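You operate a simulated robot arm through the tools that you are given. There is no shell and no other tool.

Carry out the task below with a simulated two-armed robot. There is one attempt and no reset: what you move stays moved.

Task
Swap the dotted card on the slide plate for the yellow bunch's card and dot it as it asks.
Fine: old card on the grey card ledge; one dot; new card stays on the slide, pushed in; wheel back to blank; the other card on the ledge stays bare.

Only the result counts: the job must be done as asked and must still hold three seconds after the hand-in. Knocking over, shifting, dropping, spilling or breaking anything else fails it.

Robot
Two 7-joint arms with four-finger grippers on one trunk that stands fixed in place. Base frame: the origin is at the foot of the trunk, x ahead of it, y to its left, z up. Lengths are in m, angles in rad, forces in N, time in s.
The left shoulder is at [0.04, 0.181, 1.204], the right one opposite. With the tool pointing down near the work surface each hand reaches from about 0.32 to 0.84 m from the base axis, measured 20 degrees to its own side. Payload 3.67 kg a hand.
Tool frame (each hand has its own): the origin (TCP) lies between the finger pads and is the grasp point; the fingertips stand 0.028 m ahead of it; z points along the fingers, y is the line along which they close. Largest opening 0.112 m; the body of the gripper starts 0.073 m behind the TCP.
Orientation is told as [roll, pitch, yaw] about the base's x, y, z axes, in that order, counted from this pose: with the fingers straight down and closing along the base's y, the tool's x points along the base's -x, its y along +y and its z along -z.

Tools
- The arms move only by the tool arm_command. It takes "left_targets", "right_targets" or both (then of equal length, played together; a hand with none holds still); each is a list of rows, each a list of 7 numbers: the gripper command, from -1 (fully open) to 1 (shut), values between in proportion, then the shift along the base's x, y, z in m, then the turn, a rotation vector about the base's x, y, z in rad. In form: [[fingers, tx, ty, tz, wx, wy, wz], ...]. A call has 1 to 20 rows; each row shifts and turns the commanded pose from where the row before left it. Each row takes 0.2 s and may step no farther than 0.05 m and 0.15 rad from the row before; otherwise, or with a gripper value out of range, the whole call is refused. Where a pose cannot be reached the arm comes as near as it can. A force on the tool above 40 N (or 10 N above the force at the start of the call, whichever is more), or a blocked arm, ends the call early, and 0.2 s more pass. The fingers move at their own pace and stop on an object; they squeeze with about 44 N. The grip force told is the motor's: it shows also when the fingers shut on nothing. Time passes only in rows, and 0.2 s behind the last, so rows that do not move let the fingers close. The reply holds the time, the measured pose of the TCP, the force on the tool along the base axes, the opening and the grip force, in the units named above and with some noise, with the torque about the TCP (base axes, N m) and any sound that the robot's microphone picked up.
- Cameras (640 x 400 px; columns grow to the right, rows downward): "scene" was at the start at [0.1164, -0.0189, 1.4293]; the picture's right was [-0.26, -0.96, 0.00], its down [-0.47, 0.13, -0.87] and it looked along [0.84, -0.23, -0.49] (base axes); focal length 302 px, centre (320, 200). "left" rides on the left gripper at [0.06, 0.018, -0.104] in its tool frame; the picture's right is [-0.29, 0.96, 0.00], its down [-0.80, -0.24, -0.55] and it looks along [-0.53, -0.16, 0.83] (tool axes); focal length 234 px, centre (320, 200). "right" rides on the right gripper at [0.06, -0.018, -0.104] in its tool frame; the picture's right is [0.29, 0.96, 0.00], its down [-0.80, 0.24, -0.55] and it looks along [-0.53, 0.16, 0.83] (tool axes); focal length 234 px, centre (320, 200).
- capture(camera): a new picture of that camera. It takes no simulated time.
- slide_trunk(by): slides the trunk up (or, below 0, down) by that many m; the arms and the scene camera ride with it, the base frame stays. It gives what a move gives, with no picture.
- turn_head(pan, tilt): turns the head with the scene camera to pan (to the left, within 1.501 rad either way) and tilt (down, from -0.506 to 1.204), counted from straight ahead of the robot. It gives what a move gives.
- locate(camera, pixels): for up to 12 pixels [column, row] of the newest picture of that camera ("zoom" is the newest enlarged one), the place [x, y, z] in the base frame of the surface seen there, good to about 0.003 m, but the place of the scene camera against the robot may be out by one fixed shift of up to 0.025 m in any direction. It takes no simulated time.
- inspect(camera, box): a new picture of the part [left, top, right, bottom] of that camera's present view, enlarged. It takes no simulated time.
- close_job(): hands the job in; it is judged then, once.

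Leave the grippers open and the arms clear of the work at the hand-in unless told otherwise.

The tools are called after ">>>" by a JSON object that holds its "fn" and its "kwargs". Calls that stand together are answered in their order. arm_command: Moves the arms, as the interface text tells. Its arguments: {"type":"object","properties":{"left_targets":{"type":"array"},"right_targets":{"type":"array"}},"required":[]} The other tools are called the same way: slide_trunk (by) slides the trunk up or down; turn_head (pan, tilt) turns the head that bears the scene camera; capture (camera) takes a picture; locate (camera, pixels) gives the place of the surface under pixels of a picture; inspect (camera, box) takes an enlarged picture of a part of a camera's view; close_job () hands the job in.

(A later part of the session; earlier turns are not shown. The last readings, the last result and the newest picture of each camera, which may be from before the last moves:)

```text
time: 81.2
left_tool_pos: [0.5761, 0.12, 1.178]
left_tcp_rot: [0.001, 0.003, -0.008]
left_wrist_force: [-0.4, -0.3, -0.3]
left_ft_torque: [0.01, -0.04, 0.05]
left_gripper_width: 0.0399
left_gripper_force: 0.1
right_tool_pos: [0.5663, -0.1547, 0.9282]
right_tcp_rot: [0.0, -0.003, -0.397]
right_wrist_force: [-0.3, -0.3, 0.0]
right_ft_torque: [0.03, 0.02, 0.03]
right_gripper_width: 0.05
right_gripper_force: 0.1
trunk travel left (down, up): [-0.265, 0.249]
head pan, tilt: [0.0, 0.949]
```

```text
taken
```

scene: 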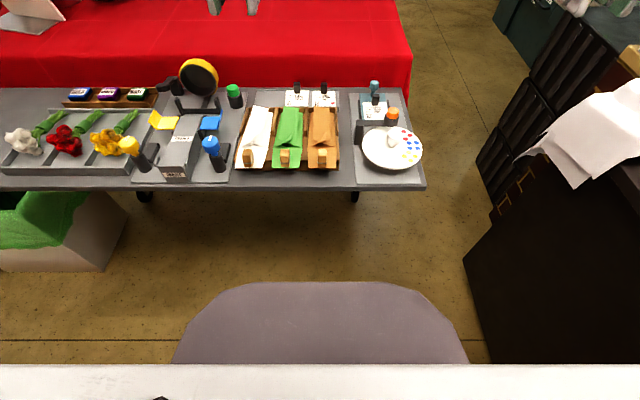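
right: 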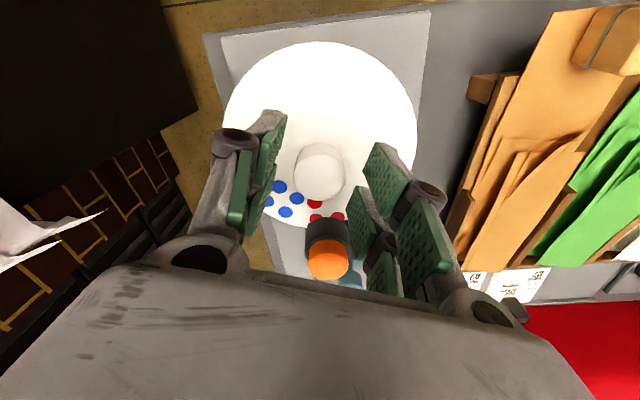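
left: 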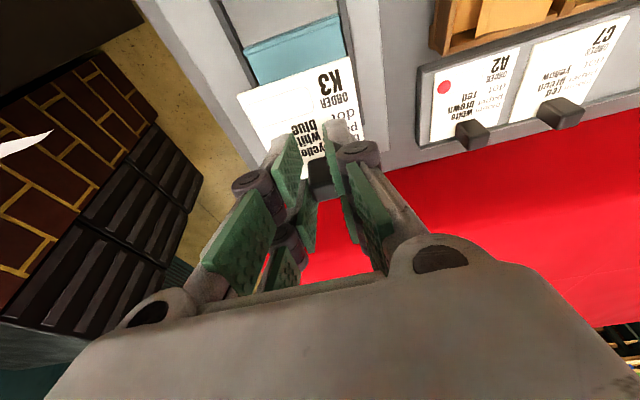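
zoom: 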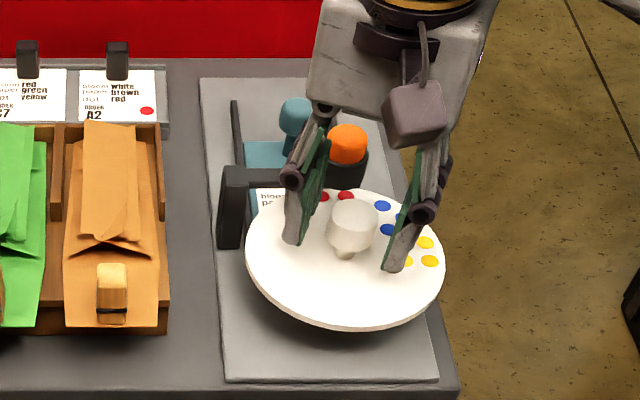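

The wheel stays: red is under the plunger, blue next. I regrip and turn another +45°.

>>> {"fn": "arm_command", "kwargs": {"right_targets": [[0.35, 0, 0, 0, 0, 0, 0], [0.45, 0, 0, 0, 0, 0, 0], [0.6, 0, 0, 0, 0, 0, 0], [0.7, 0, 0, 0, 0, 0, 0], [0.7, 0, 0, 0, 0, 0, 0.0982], [0.7, 0, 0, 0, 0, 0, 0.0982], [0.7, 0, 0, 0, 0, 0, 0.0982], [0.7, 0, 0, 0, 0, 0, 0.0982], [0.7, 0, 0, 0, 0, 0, 0.0982], [0.7, 0, 0, 0, 0, 0, 0.0982], [0.7, 0, 0, 0, 0, 0, 0.0982], [0.7, 0, 0, 0, 0, 0, 0.0982], [0.7, 0, 0, 0, 0, 0, 0]]}}

>>> {"fn": "inspect", "kwargs": {"camera": "scene", "box": [345, 70, 425, 190]}}

```text
time: 84.0
left_tool_pos: [0.5769, 0.1219, 1.1779]
left_tcp_rot: [-0.001, 0.002, -0.008]
left_wrist_force: [-1.0, 0.9, -0.4]
left_ft_torque: [-0.03, -0.01, 0.07]
left_gripper_width: 0.0398
left_gripper_force: 0.1
right_tool_pos: [0.5676, -0.1569, 0.9286]
right_tcp_rot: [-0.001, -0.004, 0.392]
right_wrist_force: [1.0, -3.2, 5.1]
right_ft_torque: [-0.32, 0.51, 0.02]
right_gripper_width: 0.028
right_gripper_force: 44.8
trunk travel left (down, up): [-0.265, 0.249]
head pan, tilt: [0.0, 0.949]
```

```text
3.33 times, centred on (385, 130) of scene
```

zoom: 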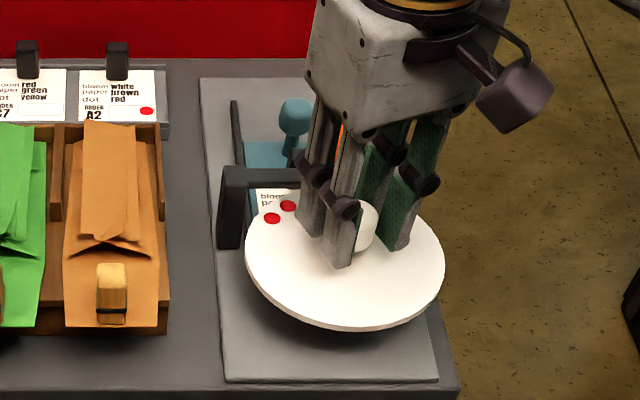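

Red has gone past to the left; blue should be under the plunger. I open, rise, and look.

>>> {"fn": "arm_command", "kwargs": {"right_targets": [[0.4, 0, 0, 0, 0, 0, 0], [0.107, 0, 0, 0, 0, 0, 0], [0.107, 0, 0, 0, 0, 0, 0], [0.107, 0, 0, 0.02, 0, 0, 0], [0.107, 0, 0, 0.04, 0, 0, -0.1309], [0.107, 0, 0, 0.04, 0, 0, -0.1309], [0.107, -0.03, 0, 0.02, 0, 0, -0.1309], [0.107, -0.03, 0, 0, 0, 0, 0], [0.107, 0, 0, 0, 0, 0, 0]]}}

>>> {"fn": "capture", "kwargs": {"camera": "right"}}

>>> {"fn": "inspect", "kwargs": {"camera": "right", "box": [220, 80, 420, 230]}}

>>> {"fn": "inspect", "kwargs": {"camera": "scene", "box": [345, 70, 425, 190]}}

>>> {"fn": "inspect", "kwargs": {"camera": "left", "box": [120, 60, 320, 200]}}

```text
time: 86.0
left_tool_pos: [0.5768, 0.1221, 1.1784]
left_tcp_rot: [-0.002, 0.005, -0.008]
left_wrist_force: [-0.3, 0.3, -0.2]
left_ft_torque: [-0.01, 0.04, 0.0]
left_gripper_width: 0.0402
left_gripper_force: 0.0
right_tool_pos: [0.5065, -0.1539, 1.0503]
right_tcp_rot: [-0.001, -0.004, -0.002]
right_wrist_force: [0.0, 0.5, 1.0]
right_ft_torque: [0.0, 0.0, -0.03]
right_gripper_width: 0.0501
right_gripper_force: 0.0
trunk travel left (down, up): [-0.265, 0.249]
head pan, tilt: [0.0, 0.949]
```

```text
taken
```

right: 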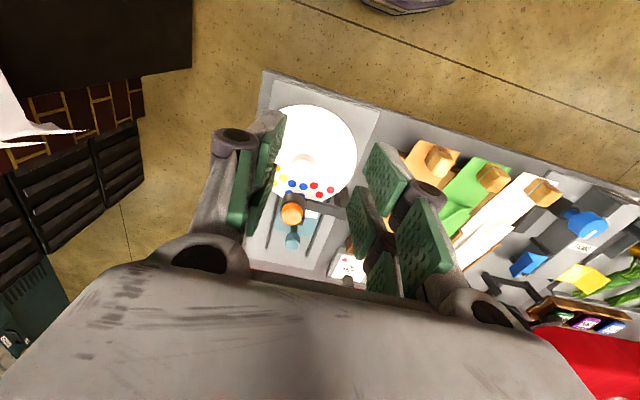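

```text
2.67 times, centred on (320, 155) of right
```

zoom: 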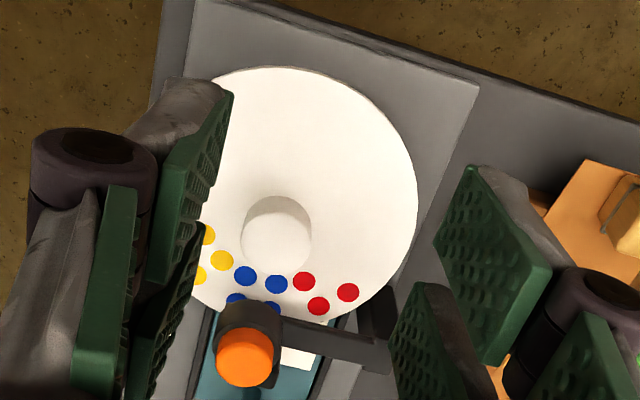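

```text
3.33 times, centred on (385, 130) of scene
```

zoom: 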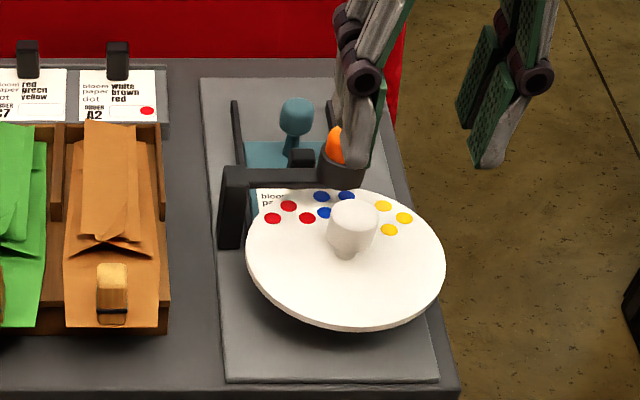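

```text
2.86 times, centred on (220, 130) of left
```

zoom: 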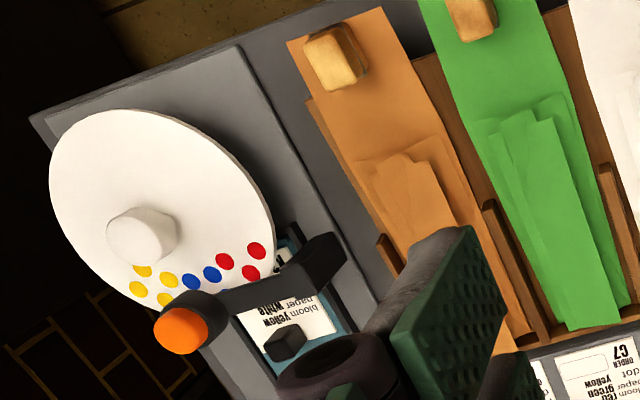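

Blue is at the plunger. I check the angle by locating the blue inner dots ([245,276], [276,283]) and yellow/red neighbours in the right view.

>>> {"fn": "inspect", "kwargs": {"camera": "right", "box": [260, 140, 360, 215]}}

>>> {"fn": "locate", "kwargs": {"camera": "right", "pixels": [[292, 186], [303.5, 188.5], [314, 185], [330, 190], [319, 194], [283, 179], [301, 167], [292, 212], [292, 204], [292, 219]]}}

```text
5.33 times, centred on (310, 178) of right
```

zoom: 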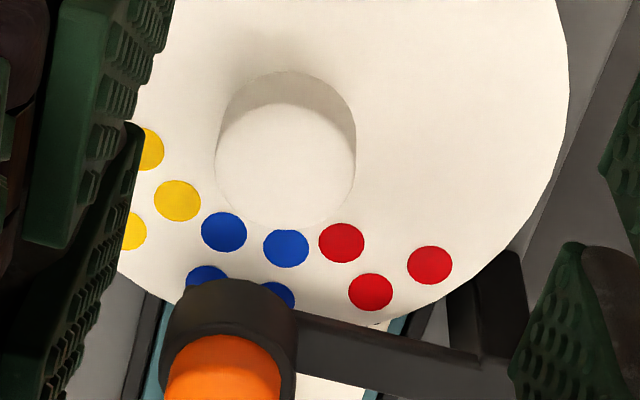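

```text
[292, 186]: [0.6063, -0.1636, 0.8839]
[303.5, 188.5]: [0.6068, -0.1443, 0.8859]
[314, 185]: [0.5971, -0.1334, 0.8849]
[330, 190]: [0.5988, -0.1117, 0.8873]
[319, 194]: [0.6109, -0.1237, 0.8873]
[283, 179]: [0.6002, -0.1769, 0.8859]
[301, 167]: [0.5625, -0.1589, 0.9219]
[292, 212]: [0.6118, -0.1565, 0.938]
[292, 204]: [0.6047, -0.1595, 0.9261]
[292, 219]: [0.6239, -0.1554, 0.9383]
```

Blue's inner dots sit symmetric about the plunger line (y −0.1636/−0.1443 vs plunger −0.1565): good. Now I close the right fingers and go over the orange cap at (0.6165,−0.1565), TCP z 0.985.

>>> {"fn": "arm_command", "kwargs": {"right_targets": [[1, 0.0, 0, 0, 0, 0.004, 0], [1, 0.0367, -0.0009, -0.005, 0, 0, 0], [1, 0.0367, -0.0009, -0.02, 0, 0, 0], [1, 0.0366, -0.0008, -0.02, 0, 0, 0], [1, 0, 0, -0.02, 0, 0, 0], [1, 0, 0, 0, 0, 0, 0]]}}

>>> {"fn": "capture", "kwargs": {"camera": "right"}}

>>> {"fn": "inspect", "kwargs": {"camera": "scene", "box": [345, 70, 425, 190]}}

>>> {"fn": "inspect", "kwargs": {"camera": "left", "box": [120, 60, 320, 200]}}

```text
time: 87.4
left_tool_pos: [0.5777, 0.1221, 1.1784]
left_tcp_rot: [-0.002, 0.001, -0.009]
left_wrist_force: [-0.2, 0.5, -0.4]
left_ft_torque: [0.01, -0.02, 0.0]
left_gripper_width: 0.04
left_gripper_force: 0.0
right_tool_pos: [0.6169, -0.1579, 0.9849]
right_tcp_rot: [0.001, -0.001, 0.0]
right_wrist_force: [-0.8, 0.0, 0.5]
right_ft_torque: [0.01, 0.0, 0.03]
right_gripper_width: 0.0
right_gripper_force: 35.6
trunk travel left (down, up): [-0.265, 0.249]
head pan, tilt: [0.0, 0.949]
```

```text
taken
```

right: 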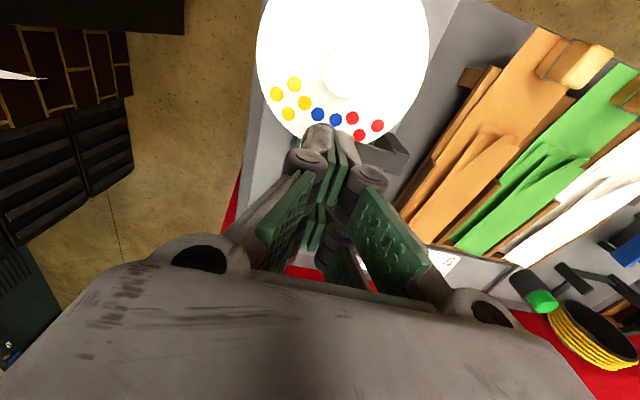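

```text
3.33 times, centred on (385, 130) of scene
```

zoom: 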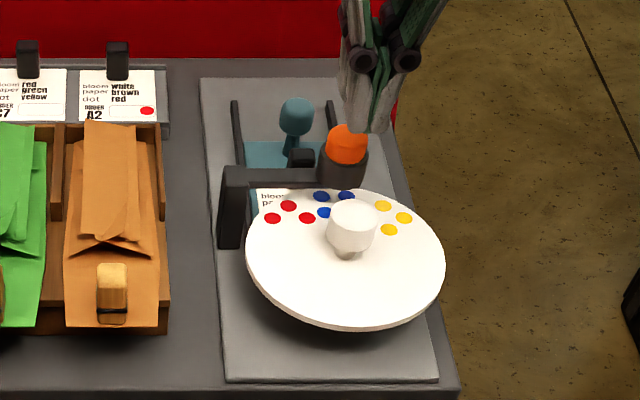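

```text
2.86 times, centred on (220, 130) of left
```

zoom: 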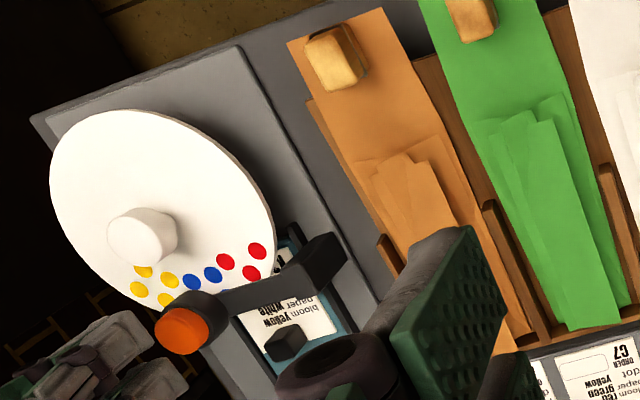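

In the scene zoom the closed fingertips look a little right of the cap. I measure both: fingertip at about scene px [400,108], cap at [392,113].

>>> {"fn": "inspect", "kwargs": {"camera": "scene", "box": [370, 75, 425, 130]}}

>>> {"fn": "locate", "kwargs": {"camera": "scene", "pixels": [[392, 113], [400, 107], [397, 105], [402, 105], [391, 108], [389, 116], [396, 95], [405, 95]]}}

```text
7.27 times, centred on (398, 102) of scene
```

zoom: 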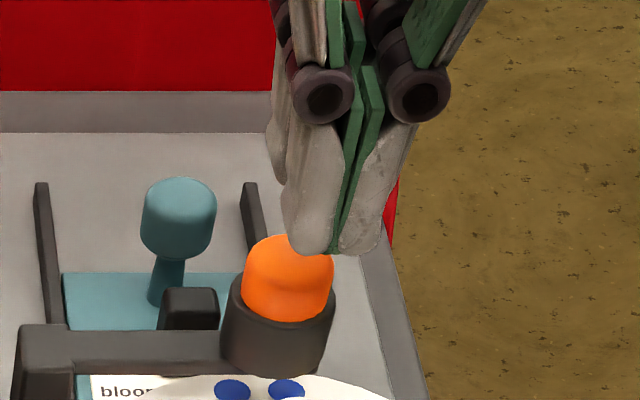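

```text
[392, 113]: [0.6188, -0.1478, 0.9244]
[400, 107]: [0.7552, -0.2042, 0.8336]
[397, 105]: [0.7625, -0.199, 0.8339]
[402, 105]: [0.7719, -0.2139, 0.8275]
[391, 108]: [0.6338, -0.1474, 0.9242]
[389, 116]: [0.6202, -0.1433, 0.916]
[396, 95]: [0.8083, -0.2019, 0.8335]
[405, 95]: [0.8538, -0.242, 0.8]
```

(That locate used an older capture.) I locate in the newest zoom instead: fingertips [333,245], [310,235], [365,235], cap [290,260], [265,285].

>>> {"fn": "locate", "kwargs": {"camera": "zoom", "pixels": [[333, 245], [315, 235], [360, 235], [290, 265], [258, 265], [318, 275], [280, 245], [300, 150], [340, 200]]}}

```text
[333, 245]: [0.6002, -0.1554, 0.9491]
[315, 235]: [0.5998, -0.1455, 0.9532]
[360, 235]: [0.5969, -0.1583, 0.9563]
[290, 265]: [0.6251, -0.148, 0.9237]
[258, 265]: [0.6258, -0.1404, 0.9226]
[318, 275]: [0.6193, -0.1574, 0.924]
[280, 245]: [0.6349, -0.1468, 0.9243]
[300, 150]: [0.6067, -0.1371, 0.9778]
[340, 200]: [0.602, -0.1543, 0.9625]
```

The fingertips are about 4 mm to the −y side of the cap centre; I shift +2.5 mm in y, and come down to just above the cap (TCP z 0.969).

>>> {"fn": "arm_command", "kwargs": {"right_targets": [[1, 0.001, 0.0025, -0.008, 0, 0, 0], [1, 0, 0, -0.008, 0, 0, 0], [1, 0, 0, 0, 0, 0, 0]]}}

>>> {"fn": "inspect", "kwargs": {"camera": "scene", "box": [370, 75, 425, 130]}}

```text
time: 88.2
left_tool_pos: [0.5759, 0.121, 1.1776]
left_tcp_rot: [0.0, 0.002, -0.01]
left_wrist_force: [-0.7, -0.2, -0.3]
left_ft_torque: [0.01, 0.02, 0.01]
left_gripper_width: 0.0403
left_gripper_force: 0.0
right_tool_pos: [0.6178, -0.1552, 0.9669]
right_tcp_rot: [0.0, 0.0, -0.003]
right_wrist_force: [-0.2, -0.4, -0.3]
right_ft_torque: [0.0, 0.02, -0.01]
right_gripper_width: 0.0001
right_gripper_force: 35.8
trunk travel left (down, up): [-0.265, 0.249]
head pan, tilt: [0.0, 0.949]
```

```text
7.27 times, centred on (398, 102) of scene
```

zoom: 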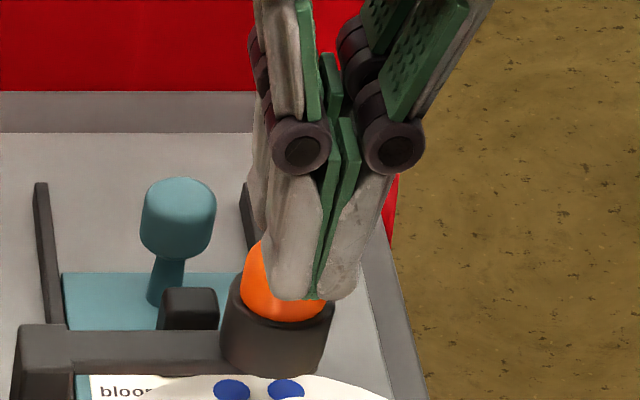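

The finger junction ([317,295]) is still about 5 mm right of the cap centre ([287,290]). I shift +4 mm in y.

>>> {"fn": "arm_command", "kwargs": {"right_targets": [[1, 0, 0.004, 0.002, 0, 0, 0], [1, 0, 0, 0, 0, 0, 0]]}}

>>> {"fn": "inspect", "kwargs": {"camera": "scene", "box": [370, 75, 425, 130]}}

>>> {"fn": "inspect", "kwargs": {"camera": "left", "box": [120, 110, 260, 210]}}

```text
time: 88.8
left_tool_pos: [0.5766, 0.1217, 1.1772]
left_tcp_rot: [-0.002, 0.003, -0.01]
left_wrist_force: [0.8, 0.8, 0.3]
left_ft_torque: [-0.01, -0.01, 0.01]
left_gripper_width: 0.04
left_gripper_force: 0.1
right_tool_pos: [0.6172, -0.1517, 0.9705]
right_tcp_rot: [0.0, -0.001, -0.002]
right_wrist_force: [-0.3, -0.3, 0.5]
right_ft_torque: [-0.03, 0.01, 0.0]
right_gripper_width: 0.0002
right_gripper_force: 35.5
trunk travel left (down, up): [-0.265, 0.249]
head pan, tilt: [0.0, 0.949]
```

```text
7.27 times, centred on (398, 102) of scene
```

zoom: 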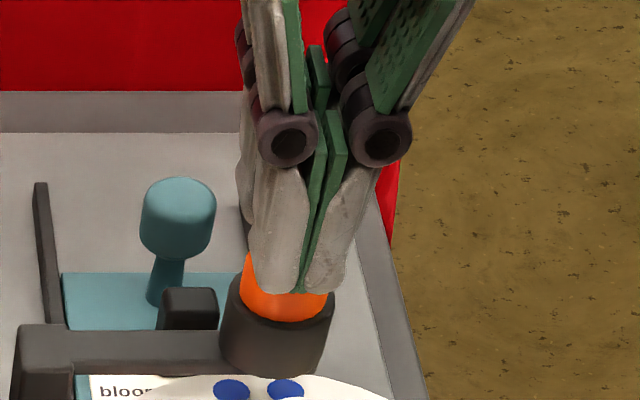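

```text
4.00 times, centred on (190, 160) of left
```

zoom: 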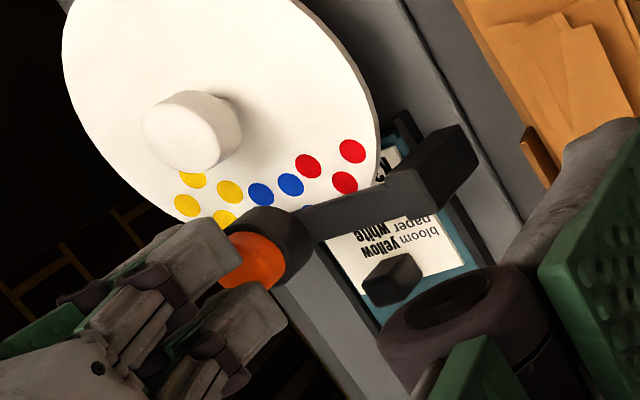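

Now the junction is nearly centred on the cap. I press down in 2 mm rows, watching the force.

>>> {"fn": "arm_command", "kwargs": {"right_targets": [[1, 0, 0, -0.002, 0, 0, 0], [1, 0, 0, -0.002, 0, 0, 0], [1, 0, 0, -0.002, 0, 0, 0], [1, 0, 0, 0, 0, 0, 0]]}}

```text
time: 89.8
left_tool_pos: [0.5771, 0.1213, 1.1786]
left_tcp_rot: [0.0, 0.002, -0.006]
left_wrist_force: [-0.2, 0.3, 0.7]
left_ft_torque: [-0.01, 0.0, 0.0]
left_gripper_width: 0.0402
left_gripper_force: 0.1
right_tool_pos: [0.618, -0.1518, 0.9629]
right_tcp_rot: [0.0, -0.001, 0.0]
right_wrist_force: [-0.5, -0.8, 0.3]
right_ft_torque: [0.02, -0.02, -0.03]
right_gripper_width: 0.0002
right_gripper_force: 35.2
trunk travel left (down, up): [-0.265, 0.249]
head pan, tilt: [0.0, 0.949]
```

No contact yet at 0.964. Further down.

>>> {"fn": "arm_command", "kwargs": {"right_targets": [[1, 0, 0, -0.002, 0, 0, 0], [1, 0, 0, -0.002, 0, 0, 0], [1, 0, 0, 0, 0, 0, 0]]}}

>>> {"fn": "inspect", "kwargs": {"camera": "left", "box": [120, 110, 260, 210]}}

```text
time: 90.6
left_tool_pos: [0.5765, 0.1207, 1.1792]
left_tcp_rot: [0.001, 0.0, -0.007]
left_wrist_force: [0.4, 0.4, -0.1]
left_ft_torque: [0.01, 0.0, 0.02]
left_gripper_width: 0.0402
left_gripper_force: 0.1
right_tool_pos: [0.6173, -0.1509, 0.9606]
right_tcp_rot: [0.001, -0.002, -0.002]
right_wrist_force: [0.5, -0.5, 2.1]
right_ft_torque: [0.01, -0.03, -0.01]
right_gripper_width: 0.006
right_gripper_force: 35.8
trunk travel left (down, up): [-0.265, 0.249]
head pan, tilt: [0.0, 0.949]
```

```text
4.00 times, centred on (190, 160) of left
```

zoom: 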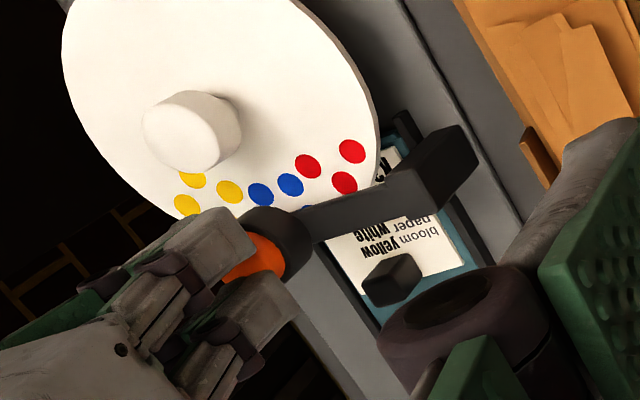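

Light contact (2.1 N), but the dome starts to wedge the two fingertips apart (width 0.006). Better to press with the body of one finger: I go up 4 mm, shift −6 mm in y and close fully.

>>> {"fn": "arm_command", "kwargs": {"right_targets": [[1, 0, 0, 0.006, 0, 0, 0], [1, 0, -0.006, 0, 0, 0, 0], [1, 0, 0, 0, 0, 0, 0]]}}

>>> {"fn": "inspect", "kwargs": {"camera": "scene", "box": [370, 75, 425, 130]}}

```text
time: 91.4
left_tool_pos: [0.5759, 0.1219, 1.1783]
left_tcp_rot: [-0.001, 0.002, -0.006]
left_wrist_force: [-0.6, 0.0, -0.9]
left_ft_torque: [-0.01, 0.02, -0.02]
left_gripper_width: 0.04
left_gripper_force: 0.1
right_tool_pos: [0.6176, -0.1579, 0.9662]
right_tcp_rot: [0.0, 0.001, -0.002]
right_wrist_force: [1.1, 0.3, 0.1]
right_ft_torque: [0.02, 0.01, 0.01]
right_gripper_width: 0.0
right_gripper_force: 36.1
trunk travel left (down, up): [-0.265, 0.249]
head pan, tilt: [0.0, 0.949]
```

```text
7.27 times, centred on (398, 102) of scene
```

zoom: 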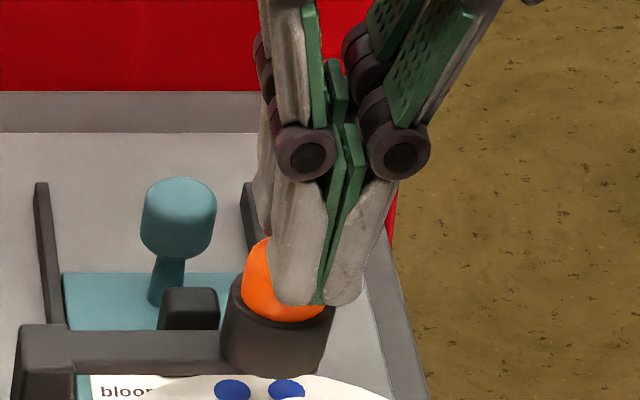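

The left fingertip is now over the cap, the fingers are shut. I press down again in 2 mm rows.

>>> {"fn": "arm_command", "kwargs": {"right_targets": [[1, 0, 0, -0.002, 0, 0, 0], [1, 0, 0, -0.002, 0, 0, 0], [1, 0, 0, -0.002, 0, 0, 0], [1, 0, 0, 0, 0, 0, 0]]}}

>>> {"fn": "arm_command", "kwargs": {"right_targets": [[1, 0, 0, -0.002, 0, 0, 0], [1, 0, 0, 0, 0, 0, 0]]}}

```text
time: 92.4
left_tool_pos: [0.5772, 0.1218, 1.1784]
left_tcp_rot: [0.001, 0.004, -0.007]
left_wrist_force: [0.8, 0.7, -0.3]
left_ft_torque: [0.01, -0.03, 0.05]
left_gripper_width: 0.04
left_gripper_force: 0.0
right_tool_pos: [0.6164, -0.1578, 0.9606]
right_tcp_rot: [0.001, 0.0, -0.001]
right_wrist_force: [0.3, 0.3, 1.9]
right_ft_torque: [0.0, -0.02, -0.01]
right_gripper_width: 0.0059
right_gripper_force: 35.7
trunk travel left (down, up): [-0.265, 0.249]
head pan, tilt: [0.0, 0.949]
```

```text
time: 93.0
left_tool_pos: [0.5763, 0.1221, 1.1778]
left_tcp_rot: [0.0, 0.001, -0.007]
left_wrist_force: [-0.2, 0.4, -0.7]
left_ft_torque: [0.0, 0.0, 0.03]
left_gripper_width: 0.0401
left_gripper_force: 0.0
right_tool_pos: [0.6162, -0.1565, 0.9574]
right_tcp_rot: [0.0, 0.0, 0.0]
right_wrist_force: [0.7, 0.2, 3.0]
right_ft_torque: [0.0, -0.07, 0.0]
right_gripper_width: 0.0059
right_gripper_force: 36.2
trunk travel left (down, up): [-0.265, 0.249]
head pan, tilt: [0.0, 0.949]
```

Force rises gently (1.9→3.0 N) like a spring, and the width stays 0.0059, so it isn't wedging more. I look before pressing on.

>>> {"fn": "inspect", "kwargs": {"camera": "scene", "box": [370, 75, 425, 130]}}

>>> {"fn": "inspect", "kwargs": {"camera": "left", "box": [120, 110, 260, 210]}}

```text
7.27 times, centred on (398, 102) of scene
```

zoom: 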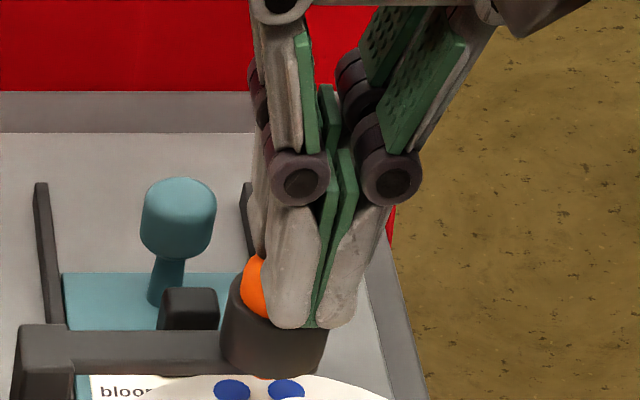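

```text
4.00 times, centred on (190, 160) of left
```

zoom: 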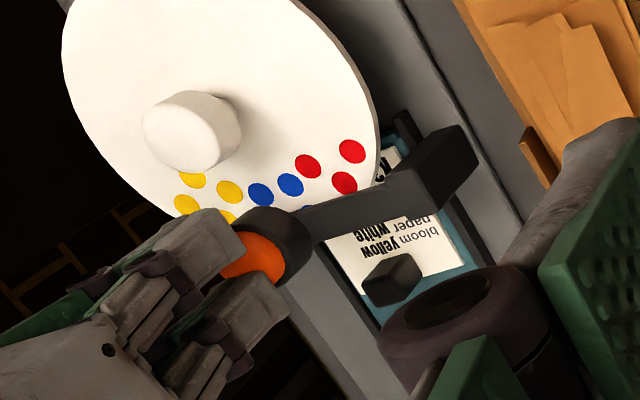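

The cap has gone down about 5 mm against a soft spring. I keep pressing to the bottom of its travel.

>>> {"fn": "arm_command", "kwargs": {"right_targets": [[1, 0, 0, -0.002, 0, 0, 0], [1, 0, 0, -0.002, 0, 0, 0], [1, 0, 0, 0, 0, 0, 0]]}}

>>> {"fn": "arm_command", "kwargs": {"right_targets": [[1, 0, 0, -0.002, 0, 0, 0], [1, 0, 0, 0, 0, 0, 0]]}}

```text
time: 93.8
left_tool_pos: [0.578, 0.1221, 1.1794]
left_tcp_rot: [0.001, 0.003, -0.009]
left_wrist_force: [0.0, 1.3, 0.7]
left_ft_torque: [0.01, 0.01, 0.02]
left_gripper_width: 0.0399
left_gripper_force: 0.0
right_tool_pos: [0.6176, -0.1574, 0.9536]
right_tcp_rot: [-0.001, 0.0, -0.002]
right_wrist_force: [2.1, -1.7, 3.5]
right_ft_torque: [0.0, -0.06, 0.02]
right_gripper_width: 0.0059
right_gripper_force: 36.5
trunk travel left (down, up): [-0.265, 0.249]
head pan, tilt: [0.0, 0.949]
heard: click
```

```text
time: 94.4
left_tool_pos: [0.5762, 0.1206, 1.1786]
left_tcp_rot: [-0.001, 0.001, -0.007]
left_wrist_force: [-0.2, 0.4, 0.4]
left_ft_torque: [0.02, -0.03, -0.02]
left_gripper_width: 0.0401
left_gripper_force: 0.1
right_tool_pos: [0.6173, -0.1572, 0.9519]
right_tcp_rot: [0.002, -0.001, -0.002]
right_wrist_force: [2.7, -0.6, 4.9]
right_ft_torque: [-0.02, -0.05, 0.0]
right_gripper_width: 0.006
right_gripper_force: 35.8
trunk travel left (down, up): [-0.265, 0.249]
head pan, tilt: [0.0, 0.949]
```

A click was heard: the press registered. I rise straight up without pressing again.

>>> {"fn": "arm_command", "kwargs": {"right_targets": [[1, 0, 0, 0.01, 0, 0, 0], [1, 0, 0, 0.02, 0, 0, 0], [1, 0, 0, 0.03, 0, 0, 0], [1, -0.025, 0, 0.03, 0, 0, 0], [1, -0.035, 0.0, 0.0, 0, 0, 0], [0.107, 0, 0, 0.0, 0, 0, 0], [0.107, 0, 0, 0, 0, 0, 0]]}}

>>> {"fn": "capture", "kwargs": {"camera": "right"}}

>>> {"fn": "inspect", "kwargs": {"camera": "scene", "box": [345, 70, 425, 190]}}

>>> {"fn": "inspect", "kwargs": {"camera": "right", "box": [250, 100, 370, 220]}}

```text
time: 96.0
left_tool_pos: [0.5767, 0.1198, 1.1791]
left_tcp_rot: [0.0, 0.001, -0.01]
left_wrist_force: [-0.1, 0.1, 0.4]
left_ft_torque: [0.02, -0.02, 0.0]
left_gripper_width: 0.04
left_gripper_force: 0.0
right_tool_pos: [0.556, -0.1589, 1.0423]
right_tcp_rot: [-0.002, -0.001, -0.001]
right_wrist_force: [-0.3, -0.1, 0.3]
right_ft_torque: [-0.02, -0.01, 0.03]
right_gripper_width: 0.05
right_gripper_force: 0.1
trunk travel left (down, up): [-0.265, 0.249]
head pan, tilt: [0.0, 0.949]
```

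```text
taken
```

right: 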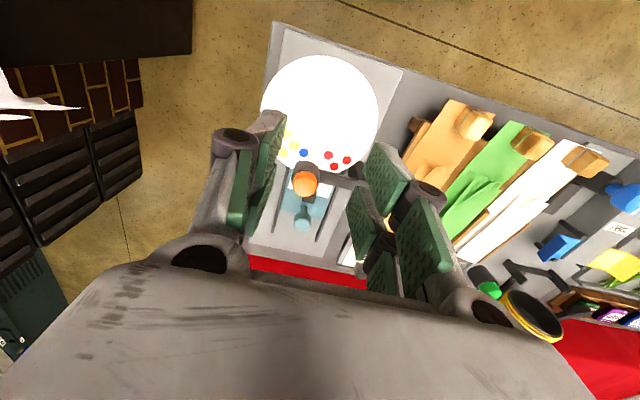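

```text
3.33 times, centred on (385, 130) of scene
```

zoom: 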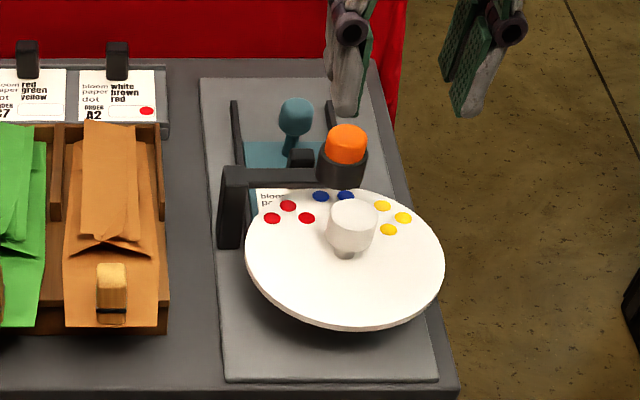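

```text
3.33 times, centred on (310, 160) of right
```

zoom: 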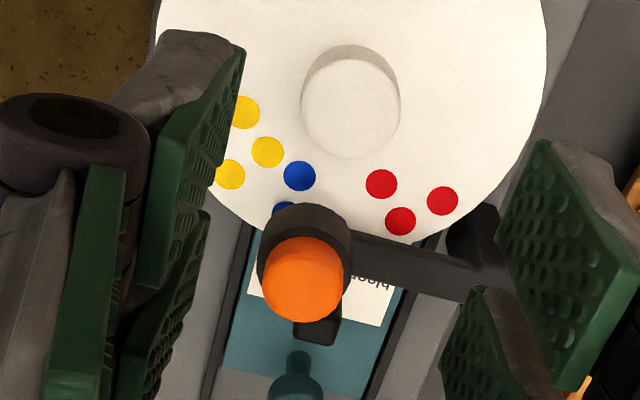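

One blue dot has left the wheel (3 remain), so K3 was dotted blue. Now I turn the wheel back −90°: first yaw the hand +22.5° and lower it around the hub, gripper open 0.05 m.

>>> {"fn": "arm_command", "kwargs": {"right_targets": [[0.107, 0.0095, 0.002, 0, 0, 0, 0.1309], [0.107, 0, 0, -0.02, 0, 0, 0.1309], [0.107, 0, 0, -0.03, 0, 0, 0.1309], [0.107, 0, 0, -0.03, 0, 0, 0], [0.107, 0, 0, 0, 0, 0, 0]]}}

>>> {"fn": "inspect", "kwargs": {"camera": "right", "box": [240, 100, 400, 220]}}

>>> {"fn": "locate", "kwargs": {"camera": "zoom", "pixels": [[262, 183], [390, 185], [326, 122], [326, 244], [280, 140], [372, 228], [280, 226], [372, 140]]}}

```text
time: 97.2
left_tool_pos: [0.5778, 0.1218, 1.1783]
left_tcp_rot: [-0.001, 0.001, -0.006]
left_wrist_force: [0.3, 0.1, -0.5]
left_ft_torque: [-0.01, -0.03, 0.01]
left_gripper_width: 0.0401
left_gripper_force: 0.0
right_tool_pos: [0.5671, -0.1561, 0.9612]
right_tcp_rot: [0.0, 0.001, 0.394]
right_wrist_force: [0.1, 0.4, 0.5]
right_ft_torque: [0.0, -0.01, 0.0]
right_gripper_width: 0.05
right_gripper_force: 0.1
trunk travel left (down, up): [-0.265, 0.249]
head pan, tilt: [0.0, 0.949]
```

```text
3.33 times, centred on (320, 160) of right
```

zoom: 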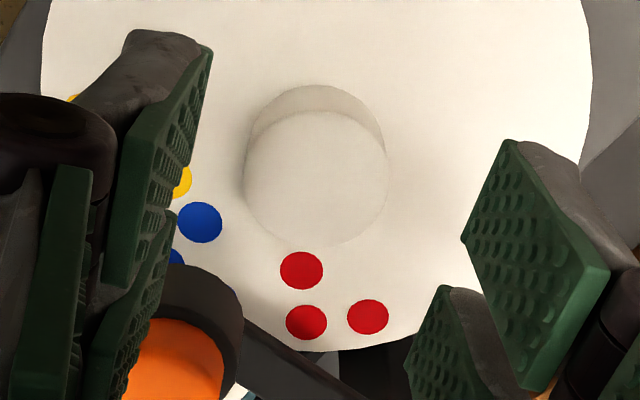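

```text
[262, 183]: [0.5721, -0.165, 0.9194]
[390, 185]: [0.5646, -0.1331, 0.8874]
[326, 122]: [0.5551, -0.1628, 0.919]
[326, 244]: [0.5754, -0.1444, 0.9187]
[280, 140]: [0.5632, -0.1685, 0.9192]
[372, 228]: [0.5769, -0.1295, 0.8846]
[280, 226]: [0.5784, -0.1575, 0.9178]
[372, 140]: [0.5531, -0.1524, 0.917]
```

The hub is slightly left in view (about 1.5 mm); I adjust, lower to z ≈ 0.9285, grip, and turn −45°.

>>> {"fn": "arm_command", "kwargs": {"right_targets": [[0.107, -0.0005, -0.001, -0.015, 0, 0, 0], [0.107, 0, 0, -0.0175, 0, 0, 0], [0.107, 0, 0, 0, 0, 0, 0], [0.35, 0, 0, 0, 0, 0, 0], [0.45, 0, 0, 0, 0, 0, 0], [0.6, 0, 0, 0, 0, 0, 0], [0.7, 0, 0, 0, 0, 0, 0]]}}

>>> {"fn": "arm_command", "kwargs": {"right_targets": [[0.7, 0, 0, 0, 0, 0, -0.0982], [0.7, 0, 0, 0, 0, 0, -0.0982], [0.7, 0, 0, 0, 0, 0, -0.0982], [0.7, 0, 0, 0, 0, 0, -0.0982], [0.7, 0, 0, 0, 0, 0, -0.0982], [0.7, 0, 0, 0, 0, 0, -0.0982], [0.7, 0, 0, 0, 0, 0, -0.0982], [0.7, 0, 0, 0, 0, 0, -0.0982], [0.7, 0, 0, 0, 0, 0, 0]]}}

>>> {"fn": "inspect", "kwargs": {"camera": "scene", "box": [345, 70, 425, 190]}}

```text
time: 98.8
left_tool_pos: [0.5772, 0.1215, 1.1786]
left_tcp_rot: [0.0, 0.001, -0.008]
left_wrist_force: [-0.7, 0.5, 0.6]
left_ft_torque: [0.0, -0.01, 0.01]
left_gripper_width: 0.0398
left_gripper_force: 0.1
right_tool_pos: [0.5663, -0.1565, 0.9286]
right_tcp_rot: [-0.001, 0.001, 0.392]
right_wrist_force: [-0.2, 1.2, -1.9]
right_ft_torque: [0.14, -0.18, 0.01]
right_gripper_width: 0.028
right_gripper_force: 44.6
trunk travel left (down, up): [-0.265, 0.249]
head pan, tilt: [0.0, 0.949]
```

```text
time: 100.8
left_tool_pos: [0.5773, 0.1223, 1.1782]
left_tcp_rot: [-0.001, 0.001, -0.007]
left_wrist_force: [-0.4, -0.2, 0.0]
left_ft_torque: [-0.01, 0.02, -0.01]
left_gripper_width: 0.0401
left_gripper_force: 0.0
right_tool_pos: [0.5668, -0.155, 0.9289]
right_tcp_rot: [0.0, 0.003, -0.394]
right_wrist_force: [-1.9, 6.5, -2.8]
right_ft_torque: [0.3, 0.23, 0.03]
right_gripper_width: 0.0276
right_gripper_force: 44.3
trunk travel left (down, up): [-0.265, 0.249]
head pan, tilt: [0.0, 0.949]
```

```text
3.33 times, centred on (385, 130) of scene
```

zoom: 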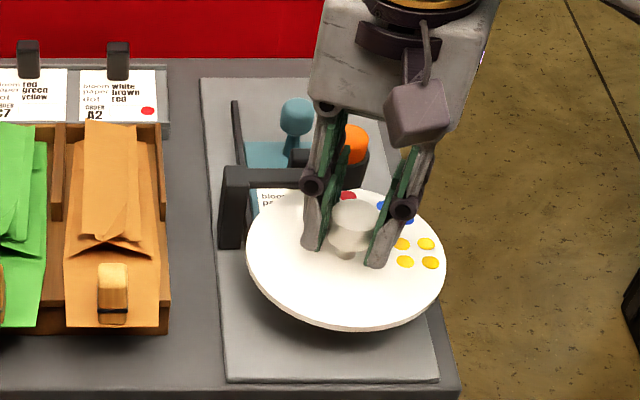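

The wheel went back 45°. I open, turn the hand +45° and regrip, then turn −45° again.

>>> {"fn": "arm_command", "kwargs": {"right_targets": [[0.4, 0, 0, 0, 0, 0, 0], [0.107, 0, 0, 0, 0, 0, 0], [0.107, 0, 0, 0, 0, 0, 0], [0.107, 0, 0, 0, 0, 0, 0.1309], [0.107, 0, 0, 0, 0, 0, 0.1309], [0.107, 0, 0, 0, 0, 0, 0.1309], [0.107, 0, 0, 0, 0, 0, 0.1309], [0.107, 0, 0, 0, 0, 0, 0.1309], [0.107, 0, 0, 0, 0, 0, 0.1309], [0.107, 0, 0, 0, 0, 0, 0]]}}

>>> {"fn": "inspect", "kwargs": {"camera": "scene", "box": [345, 70, 425, 190]}}

>>> {"fn": "arm_command", "kwargs": {"right_targets": [[0.35, 0, 0, 0, 0, 0, 0], [0.45, 0, 0, 0, 0, 0, 0], [0.6, 0, 0, 0, 0, 0, 0], [0.7, 0, 0, 0, 0, 0, 0], [0.7, 0, 0, 0, 0, 0, -0.0982], [0.7, 0, 0, 0, 0, 0, -0.0982], [0.7, 0, 0, 0, 0, 0, -0.0982], [0.7, 0, 0, 0, 0, 0, -0.0982], [0.7, 0, 0, 0, 0, 0, -0.0982], [0.7, 0, 0, 0, 0, 0, -0.0982], [0.7, 0, 0, 0, 0, 0, -0.0982], [0.7, 0, 0, 0, 0, 0, -0.0982], [0.7, 0, 0, 0, 0, 0, 0]]}}

>>> {"fn": "inspect", "kwargs": {"camera": "scene", "box": [345, 70, 425, 190]}}

```text
time: 103.0
left_tool_pos: [0.5772, 0.1206, 1.1787]
left_tcp_rot: [0.0, 0.001, -0.008]
left_wrist_force: [0.8, -0.1, -0.3]
left_ft_torque: [0.03, 0.02, 0.04]
left_gripper_width: 0.04
left_gripper_force: 0.1
right_tool_pos: [0.5661, -0.1567, 0.9285]
right_tcp_rot: [0.0, 0.002, 0.392]
right_wrist_force: [-0.2, 0.9, -0.3]
right_ft_torque: [0.03, 0.02, 0.01]
right_gripper_width: 0.0501
right_gripper_force: 0.0
trunk travel left (down, up): [-0.265, 0.249]
head pan, tilt: [0.0, 0.949]
```

```text
3.33 times, centred on (385, 130) of scene
```

zoom: 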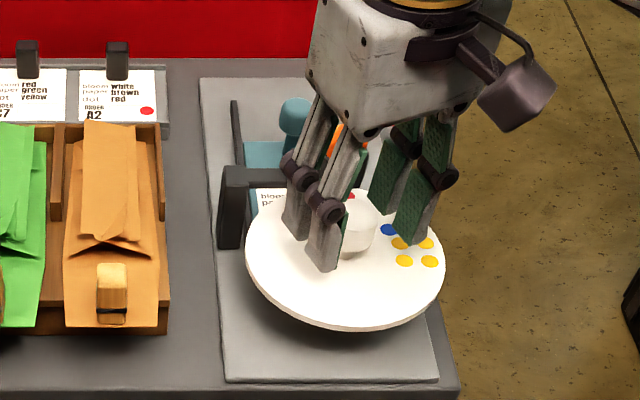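

```text
time: 105.8
left_tool_pos: [0.5766, 0.1228, 1.1778]
left_tcp_rot: [-0.002, 0.002, -0.006]
left_wrist_force: [-0.9, -0.2, -0.3]
left_ft_torque: [0.0, 0.01, -0.01]
left_gripper_width: 0.0399
left_gripper_force: 0.1
right_tool_pos: [0.567, -0.1551, 0.9289]
right_tcp_rot: [-0.001, 0.0, -0.397]
right_wrist_force: [-2.4, 6.3, 0.7]
right_ft_torque: [0.34, 0.39, -0.02]
right_gripper_width: 0.0276
right_gripper_force: 45.2
trunk travel left (down, up): [-0.265, 0.249]
head pan, tilt: [0.0, 0.949]
```

```text
3.33 times, centred on (385, 130) of scene
```

zoom: 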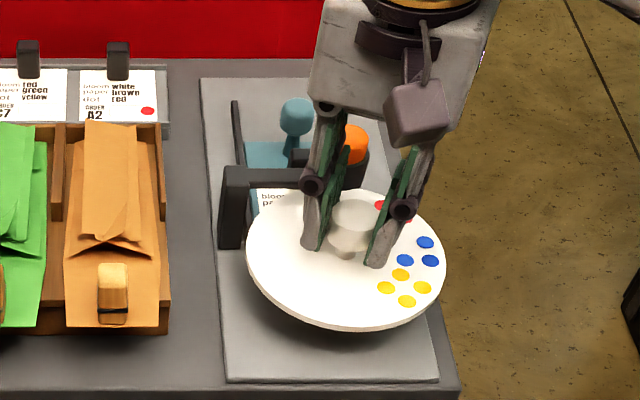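

The wheel is back exactly where it started (yellow at [385–422,275–300], blue now three dots). I open, rise and retract the right hand, then open both grippers.

>>> {"fn": "arm_command", "kwargs": {"right_targets": [[0.4, 0, 0, 0, 0, 0, 0], [0.107, 0, 0, 0, 0, 0, 0], [0.107, 0, 0, 0, 0, 0, 0], [0.107, 0, 0, 0.02, 0, 0, 0], [0.107, 0, 0, 0.04, 0, 0, 0], [0.107, 0, 0, 0.04, 0, 0, 0.1309], [0.107, -0.01, -0.03, 0.035, 0, 0, 0.1309], [0.107, -0.01, -0.03, 0.035, 0, 0, 0.1309], [-0.5, -0.015, -0.035, 0.03, 0, 0, 0], [-1, -0.015, -0.04, 0.025, 0, 0, 0], [-1, -0.01, -0.04, 0.025, 0, 0, 0], [-1, 0, 0, 0, 0, 0, 0]], "left_targets": [[0.286, 0, 0, 0, 0, 0, 0], [0.286, 0, 0, 0, 0, 0, 0], [0.286, 0, 0, 0, 0, 0, 0], [0, 0, 0, 0, 0, 0, 0], [-0.5, 0, 0, 0, 0, 0, 0], [-1, 0, 0, 0, 0, 0, 0], [-1, 0, 0, 0, 0, 0, 0], [-1, 0, 0, 0, 0, 0, 0], [-1, 0, 0, 0, 0, 0, 0], [-1, 0, 0, 0, 0, 0, 0], [-1, 0, 0, 0, 0, 0, 0], [-1, 0, 0, 0, 0, 0, 0]]}}

>>> {"fn": "capture", "kwargs": {"camera": "scene"}}

>>> {"fn": "inspect", "kwargs": {"camera": "scene", "box": [345, 70, 425, 190]}}

>>> {"fn": "inspect", "kwargs": {"camera": "left", "box": [120, 60, 320, 200]}}

>>> {"fn": "inspect", "kwargs": {"camera": "right", "box": [280, 60, 480, 220]}}

```text
time: 108.4
left_tool_pos: [0.577, 0.1205, 1.1779]
left_tcp_rot: [-0.002, 0.004, -0.007]
left_wrist_force: [1.6, -0.9, -0.2]
left_ft_torque: [-0.04, 0.01, -0.02]
left_gripper_width: 0.112
left_gripper_force: 0.0
right_tool_pos: [0.5073, -0.3331, 1.1791]
right_tcp_rot: [0.001, 0.001, -0.002]
right_wrist_force: [0.9, -0.6, 0.4]
right_ft_torque: [-0.01, 0.05, 0.0]
right_gripper_width: 0.1118
right_gripper_force: 0.1
trunk travel left (down, up): [-0.265, 0.249]
head pan, tilt: [0.0, 0.949]
```

```text
taken
```

scene: 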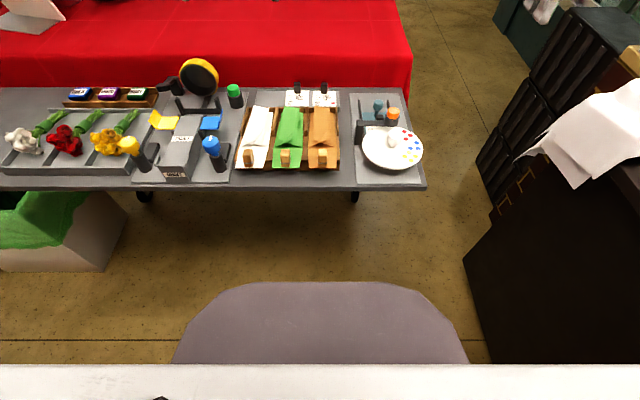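

```text
3.33 times, centred on (385, 130) of scene
```

zoom: 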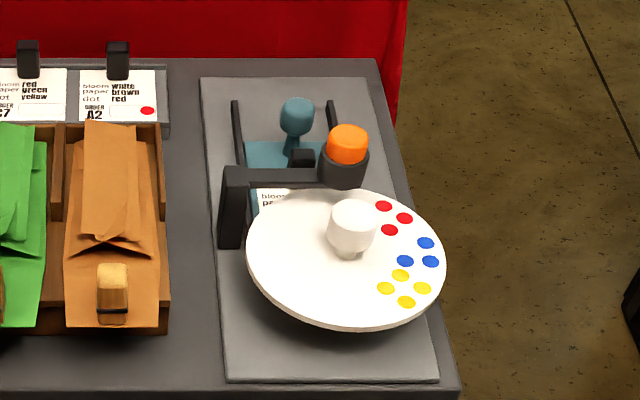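

```text
2.86 times, centred on (220, 130) of left
```

zoom: 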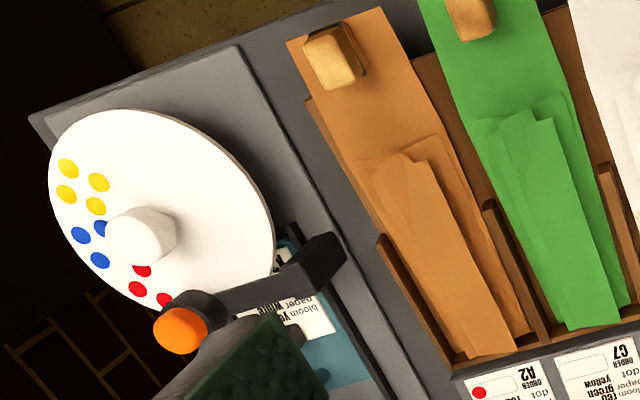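

```text
2.50 times, centred on (380, 140) of right
```

zoom: 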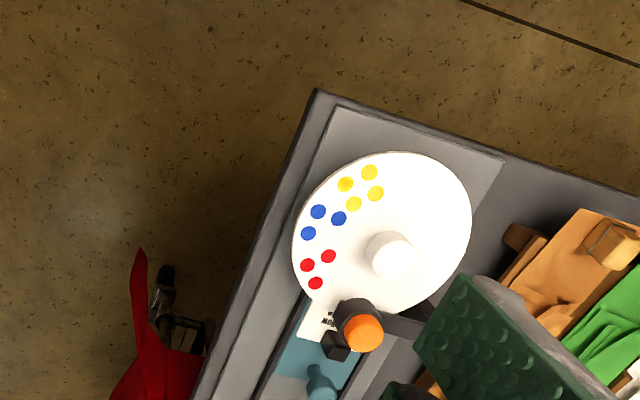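

Both grippers are open and the arms clear. To be sure the blue dot really is on K3 under the wheel, I'll turn the right hand about its vertical axis at the parking spot (free space) so its camera can look back under the wheel's rim.

>>> {"fn": "arm_command", "kwargs": {"right_targets": [[-1, 0, 0, 0, 0, 0, 0.145], [-1, 0, 0, 0, 0, 0, 0.145], [-1, 0, 0, 0, 0, 0, 0.145], [-1, 0, 0, 0, 0, 0, 0.145], [-1, 0, 0, 0, 0, 0, 0.145], [-1, 0, 0, 0, 0, 0, 0.145], [-1, 0, 0, 0, 0, 0, 0.145], [-1, 0, 0, 0, 0, 0, 0.145], [-1, 0, 0, 0, 0, 0, 0]]}}

```text
time: 110.4
left_tool_pos: [0.5764, 0.1204, 1.1793]
left_tcp_rot: [0.0, 0.001, -0.009]
left_wrist_force: [-0.4, -0.1, -0.4]
left_ft_torque: [0.01, 0.01, -0.02]
left_gripper_width: 0.112
left_gripper_force: 0.0
right_tool_pos: [0.4014, -0.1861, 1.149]
right_tcp_rot: [0.001, -0.002, 1.153]
right_wrist_force: [0.3, -0.5, 0.6]
right_ft_torque: [0.02, 0.01, 0.05]
right_gripper_width: 0.1118
right_gripper_force: 0.0
right hand out of reach, approached as far as the arm can: row 5, 6, 7, 8
trunk travel left (down, up): [-0.265, 0.249]
head pan, tilt: [0.0, 0.949]
```

The wrist can't turn that far and the hand drifted to (0.40,−0.19,1.15) in free space. I give up on that view: reset with a small trunk slide, then turn back.

>>> {"fn": "slide_trunk", "kwargs": {"by": 0.02}}

>>> {"fn": "arm_command", "kwargs": {"right_targets": [[-1, 0, 0, 0, 0, 0, -0.1], [-1, 0, 0, 0, 0, 0, 0]]}}

>>> {"fn": "capture", "kwargs": {"camera": "scene"}}

```text
time: 111.0
left_tool_pos: [0.5769, 0.1205, 1.1978]
left_tcp_rot: [0.001, 0.002, -0.006]
left_wrist_force: [0.3, 0.1, 1.0]
left_ft_torque: [-0.02, 0.02, -0.03]
left_gripper_width: 0.112
left_gripper_force: 0.1
right_tool_pos: [0.4013, -0.1858, 1.1696]
right_tcp_rot: [-0.001, 0.0, 1.152]
right_wrist_force: [0.0, 0.0, 0.8]
right_ft_torque: [0.01, 0.03, -0.02]
right_gripper_width: 0.1121
right_gripper_force: 0.1
trunk travel left (down, up): [-0.285, 0.229]
head pan, tilt: [0.0, 0.949]
```

```text
time: 111.7
left_tool_pos: [0.5763, 0.1216, 1.1975]
left_tcp_rot: [0.0, 0.005, -0.006]
left_wrist_force: [0.0, 0.5, 0.0]
left_ft_torque: [-0.04, 0.02, 0.03]
left_gripper_width: 0.1122
left_gripper_force: 0.1
right_tool_pos: [0.402, -0.1865, 1.1699]
right_tcp_rot: [0.001, -0.001, 1.051]
right_wrist_force: [0.1, 0.9, 0.5]
right_ft_torque: [0.02, 0.0, -0.04]
right_gripper_width: 0.1121
right_gripper_force: 0.1
trunk travel left (down, up): [-0.285, 0.229]
head pan, tilt: [0.0, 0.949]
```

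```text
taken
```

scene: 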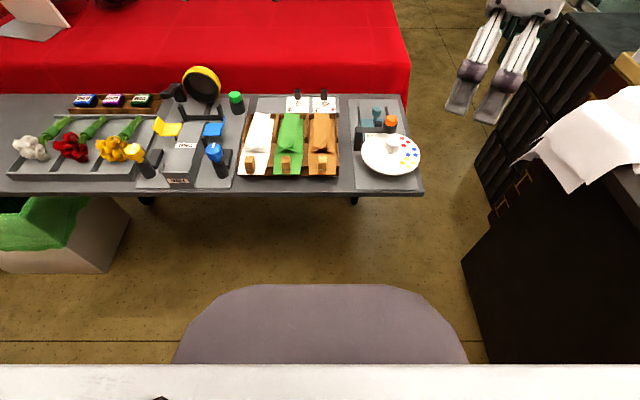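

It tracks again. I bring the right hand back to its parking pose and yaw 0.

>>> {"fn": "arm_command", "kwargs": {"right_targets": [[-1, 0.0131, -0.0184, 0.004, 0, 0, -0.1314], [-1, 0.0131, -0.0184, 0.004, 0, 0, -0.1314], [-1, 0.0131, -0.0184, 0.004, 0, 0, -0.1314], [-1, 0.0131, -0.0184, 0.004, 0, 0, -0.1314], [-1, 0.0131, -0.0184, 0.004, 0, 0, -0.1314], [-1, 0.0131, -0.0184, 0.004, 0, 0, -0.1314], [-1, 0.0131, -0.0184, 0.004, 0, 0, -0.1314], [-1, 0.0131, -0.0184, 0.004, 0, 0, -0.1314], [-1, 0, 0, 0, 0, 0, 0]]}}

>>> {"fn": "inspect", "kwargs": {"camera": "scene", "box": [235, 75, 345, 145]}}

>>> {"fn": "inspect", "kwargs": {"camera": "scene", "box": [345, 80, 425, 180]}}

>>> {"fn": "inspect", "kwargs": {"camera": "scene", "box": [0, 60, 250, 210]}}

```text
time: 113.7
left_tool_pos: [0.5758, 0.1218, 1.1985]
left_tcp_rot: [-0.001, 0.003, -0.008]
left_wrist_force: [0.4, -0.7, -0.2]
left_ft_torque: [-0.02, 0.03, 0.02]
left_gripper_width: 0.1121
left_gripper_force: 0.0
right_tool_pos: [0.5065, -0.332, 1.2019]
right_tcp_rot: [-0.002, 0.0, -0.002]
right_wrist_force: [0.5, 0.0, -0.3]
right_ft_torque: [0.03, -0.03, -0.02]
right_gripper_width: 0.112
right_gripper_force: 0.1
trunk travel left (down, up): [-0.285, 0.229]
head pan, tilt: [0.0, 0.949]
```

```text
5.71 times, centred on (290, 110) of scene
```

zoom: 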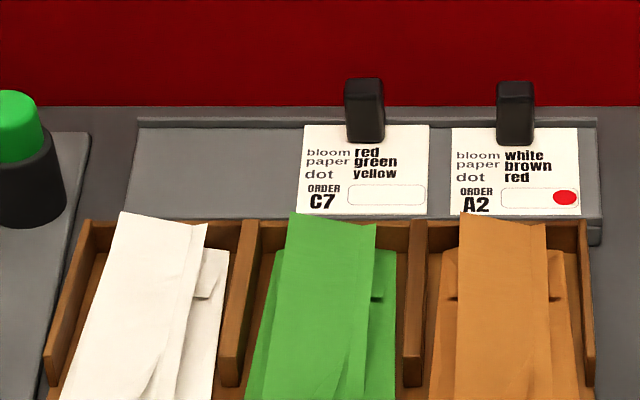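

```text
4.00 times, centred on (385, 130) of scene
```

zoom: 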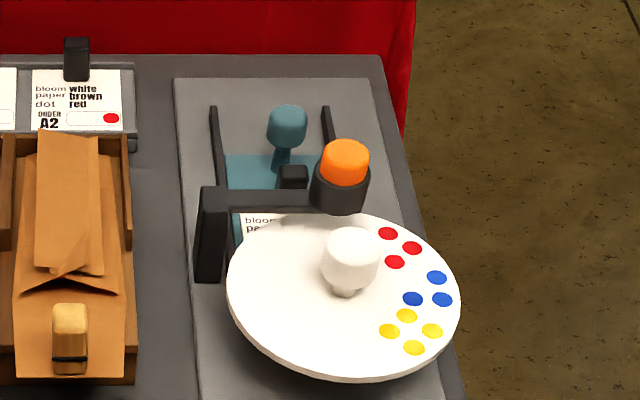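

```text
2.56 times, centred on (125, 135) of scene
```

zoom: 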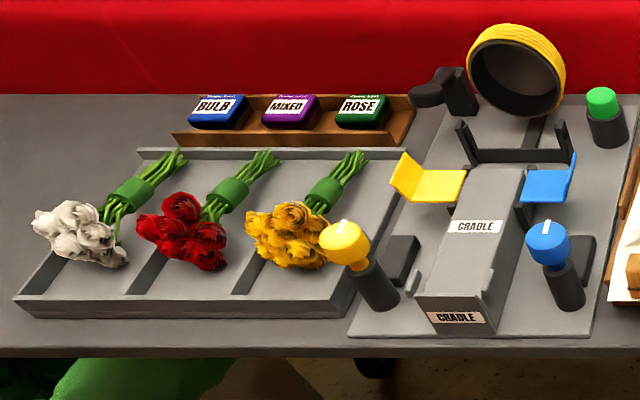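

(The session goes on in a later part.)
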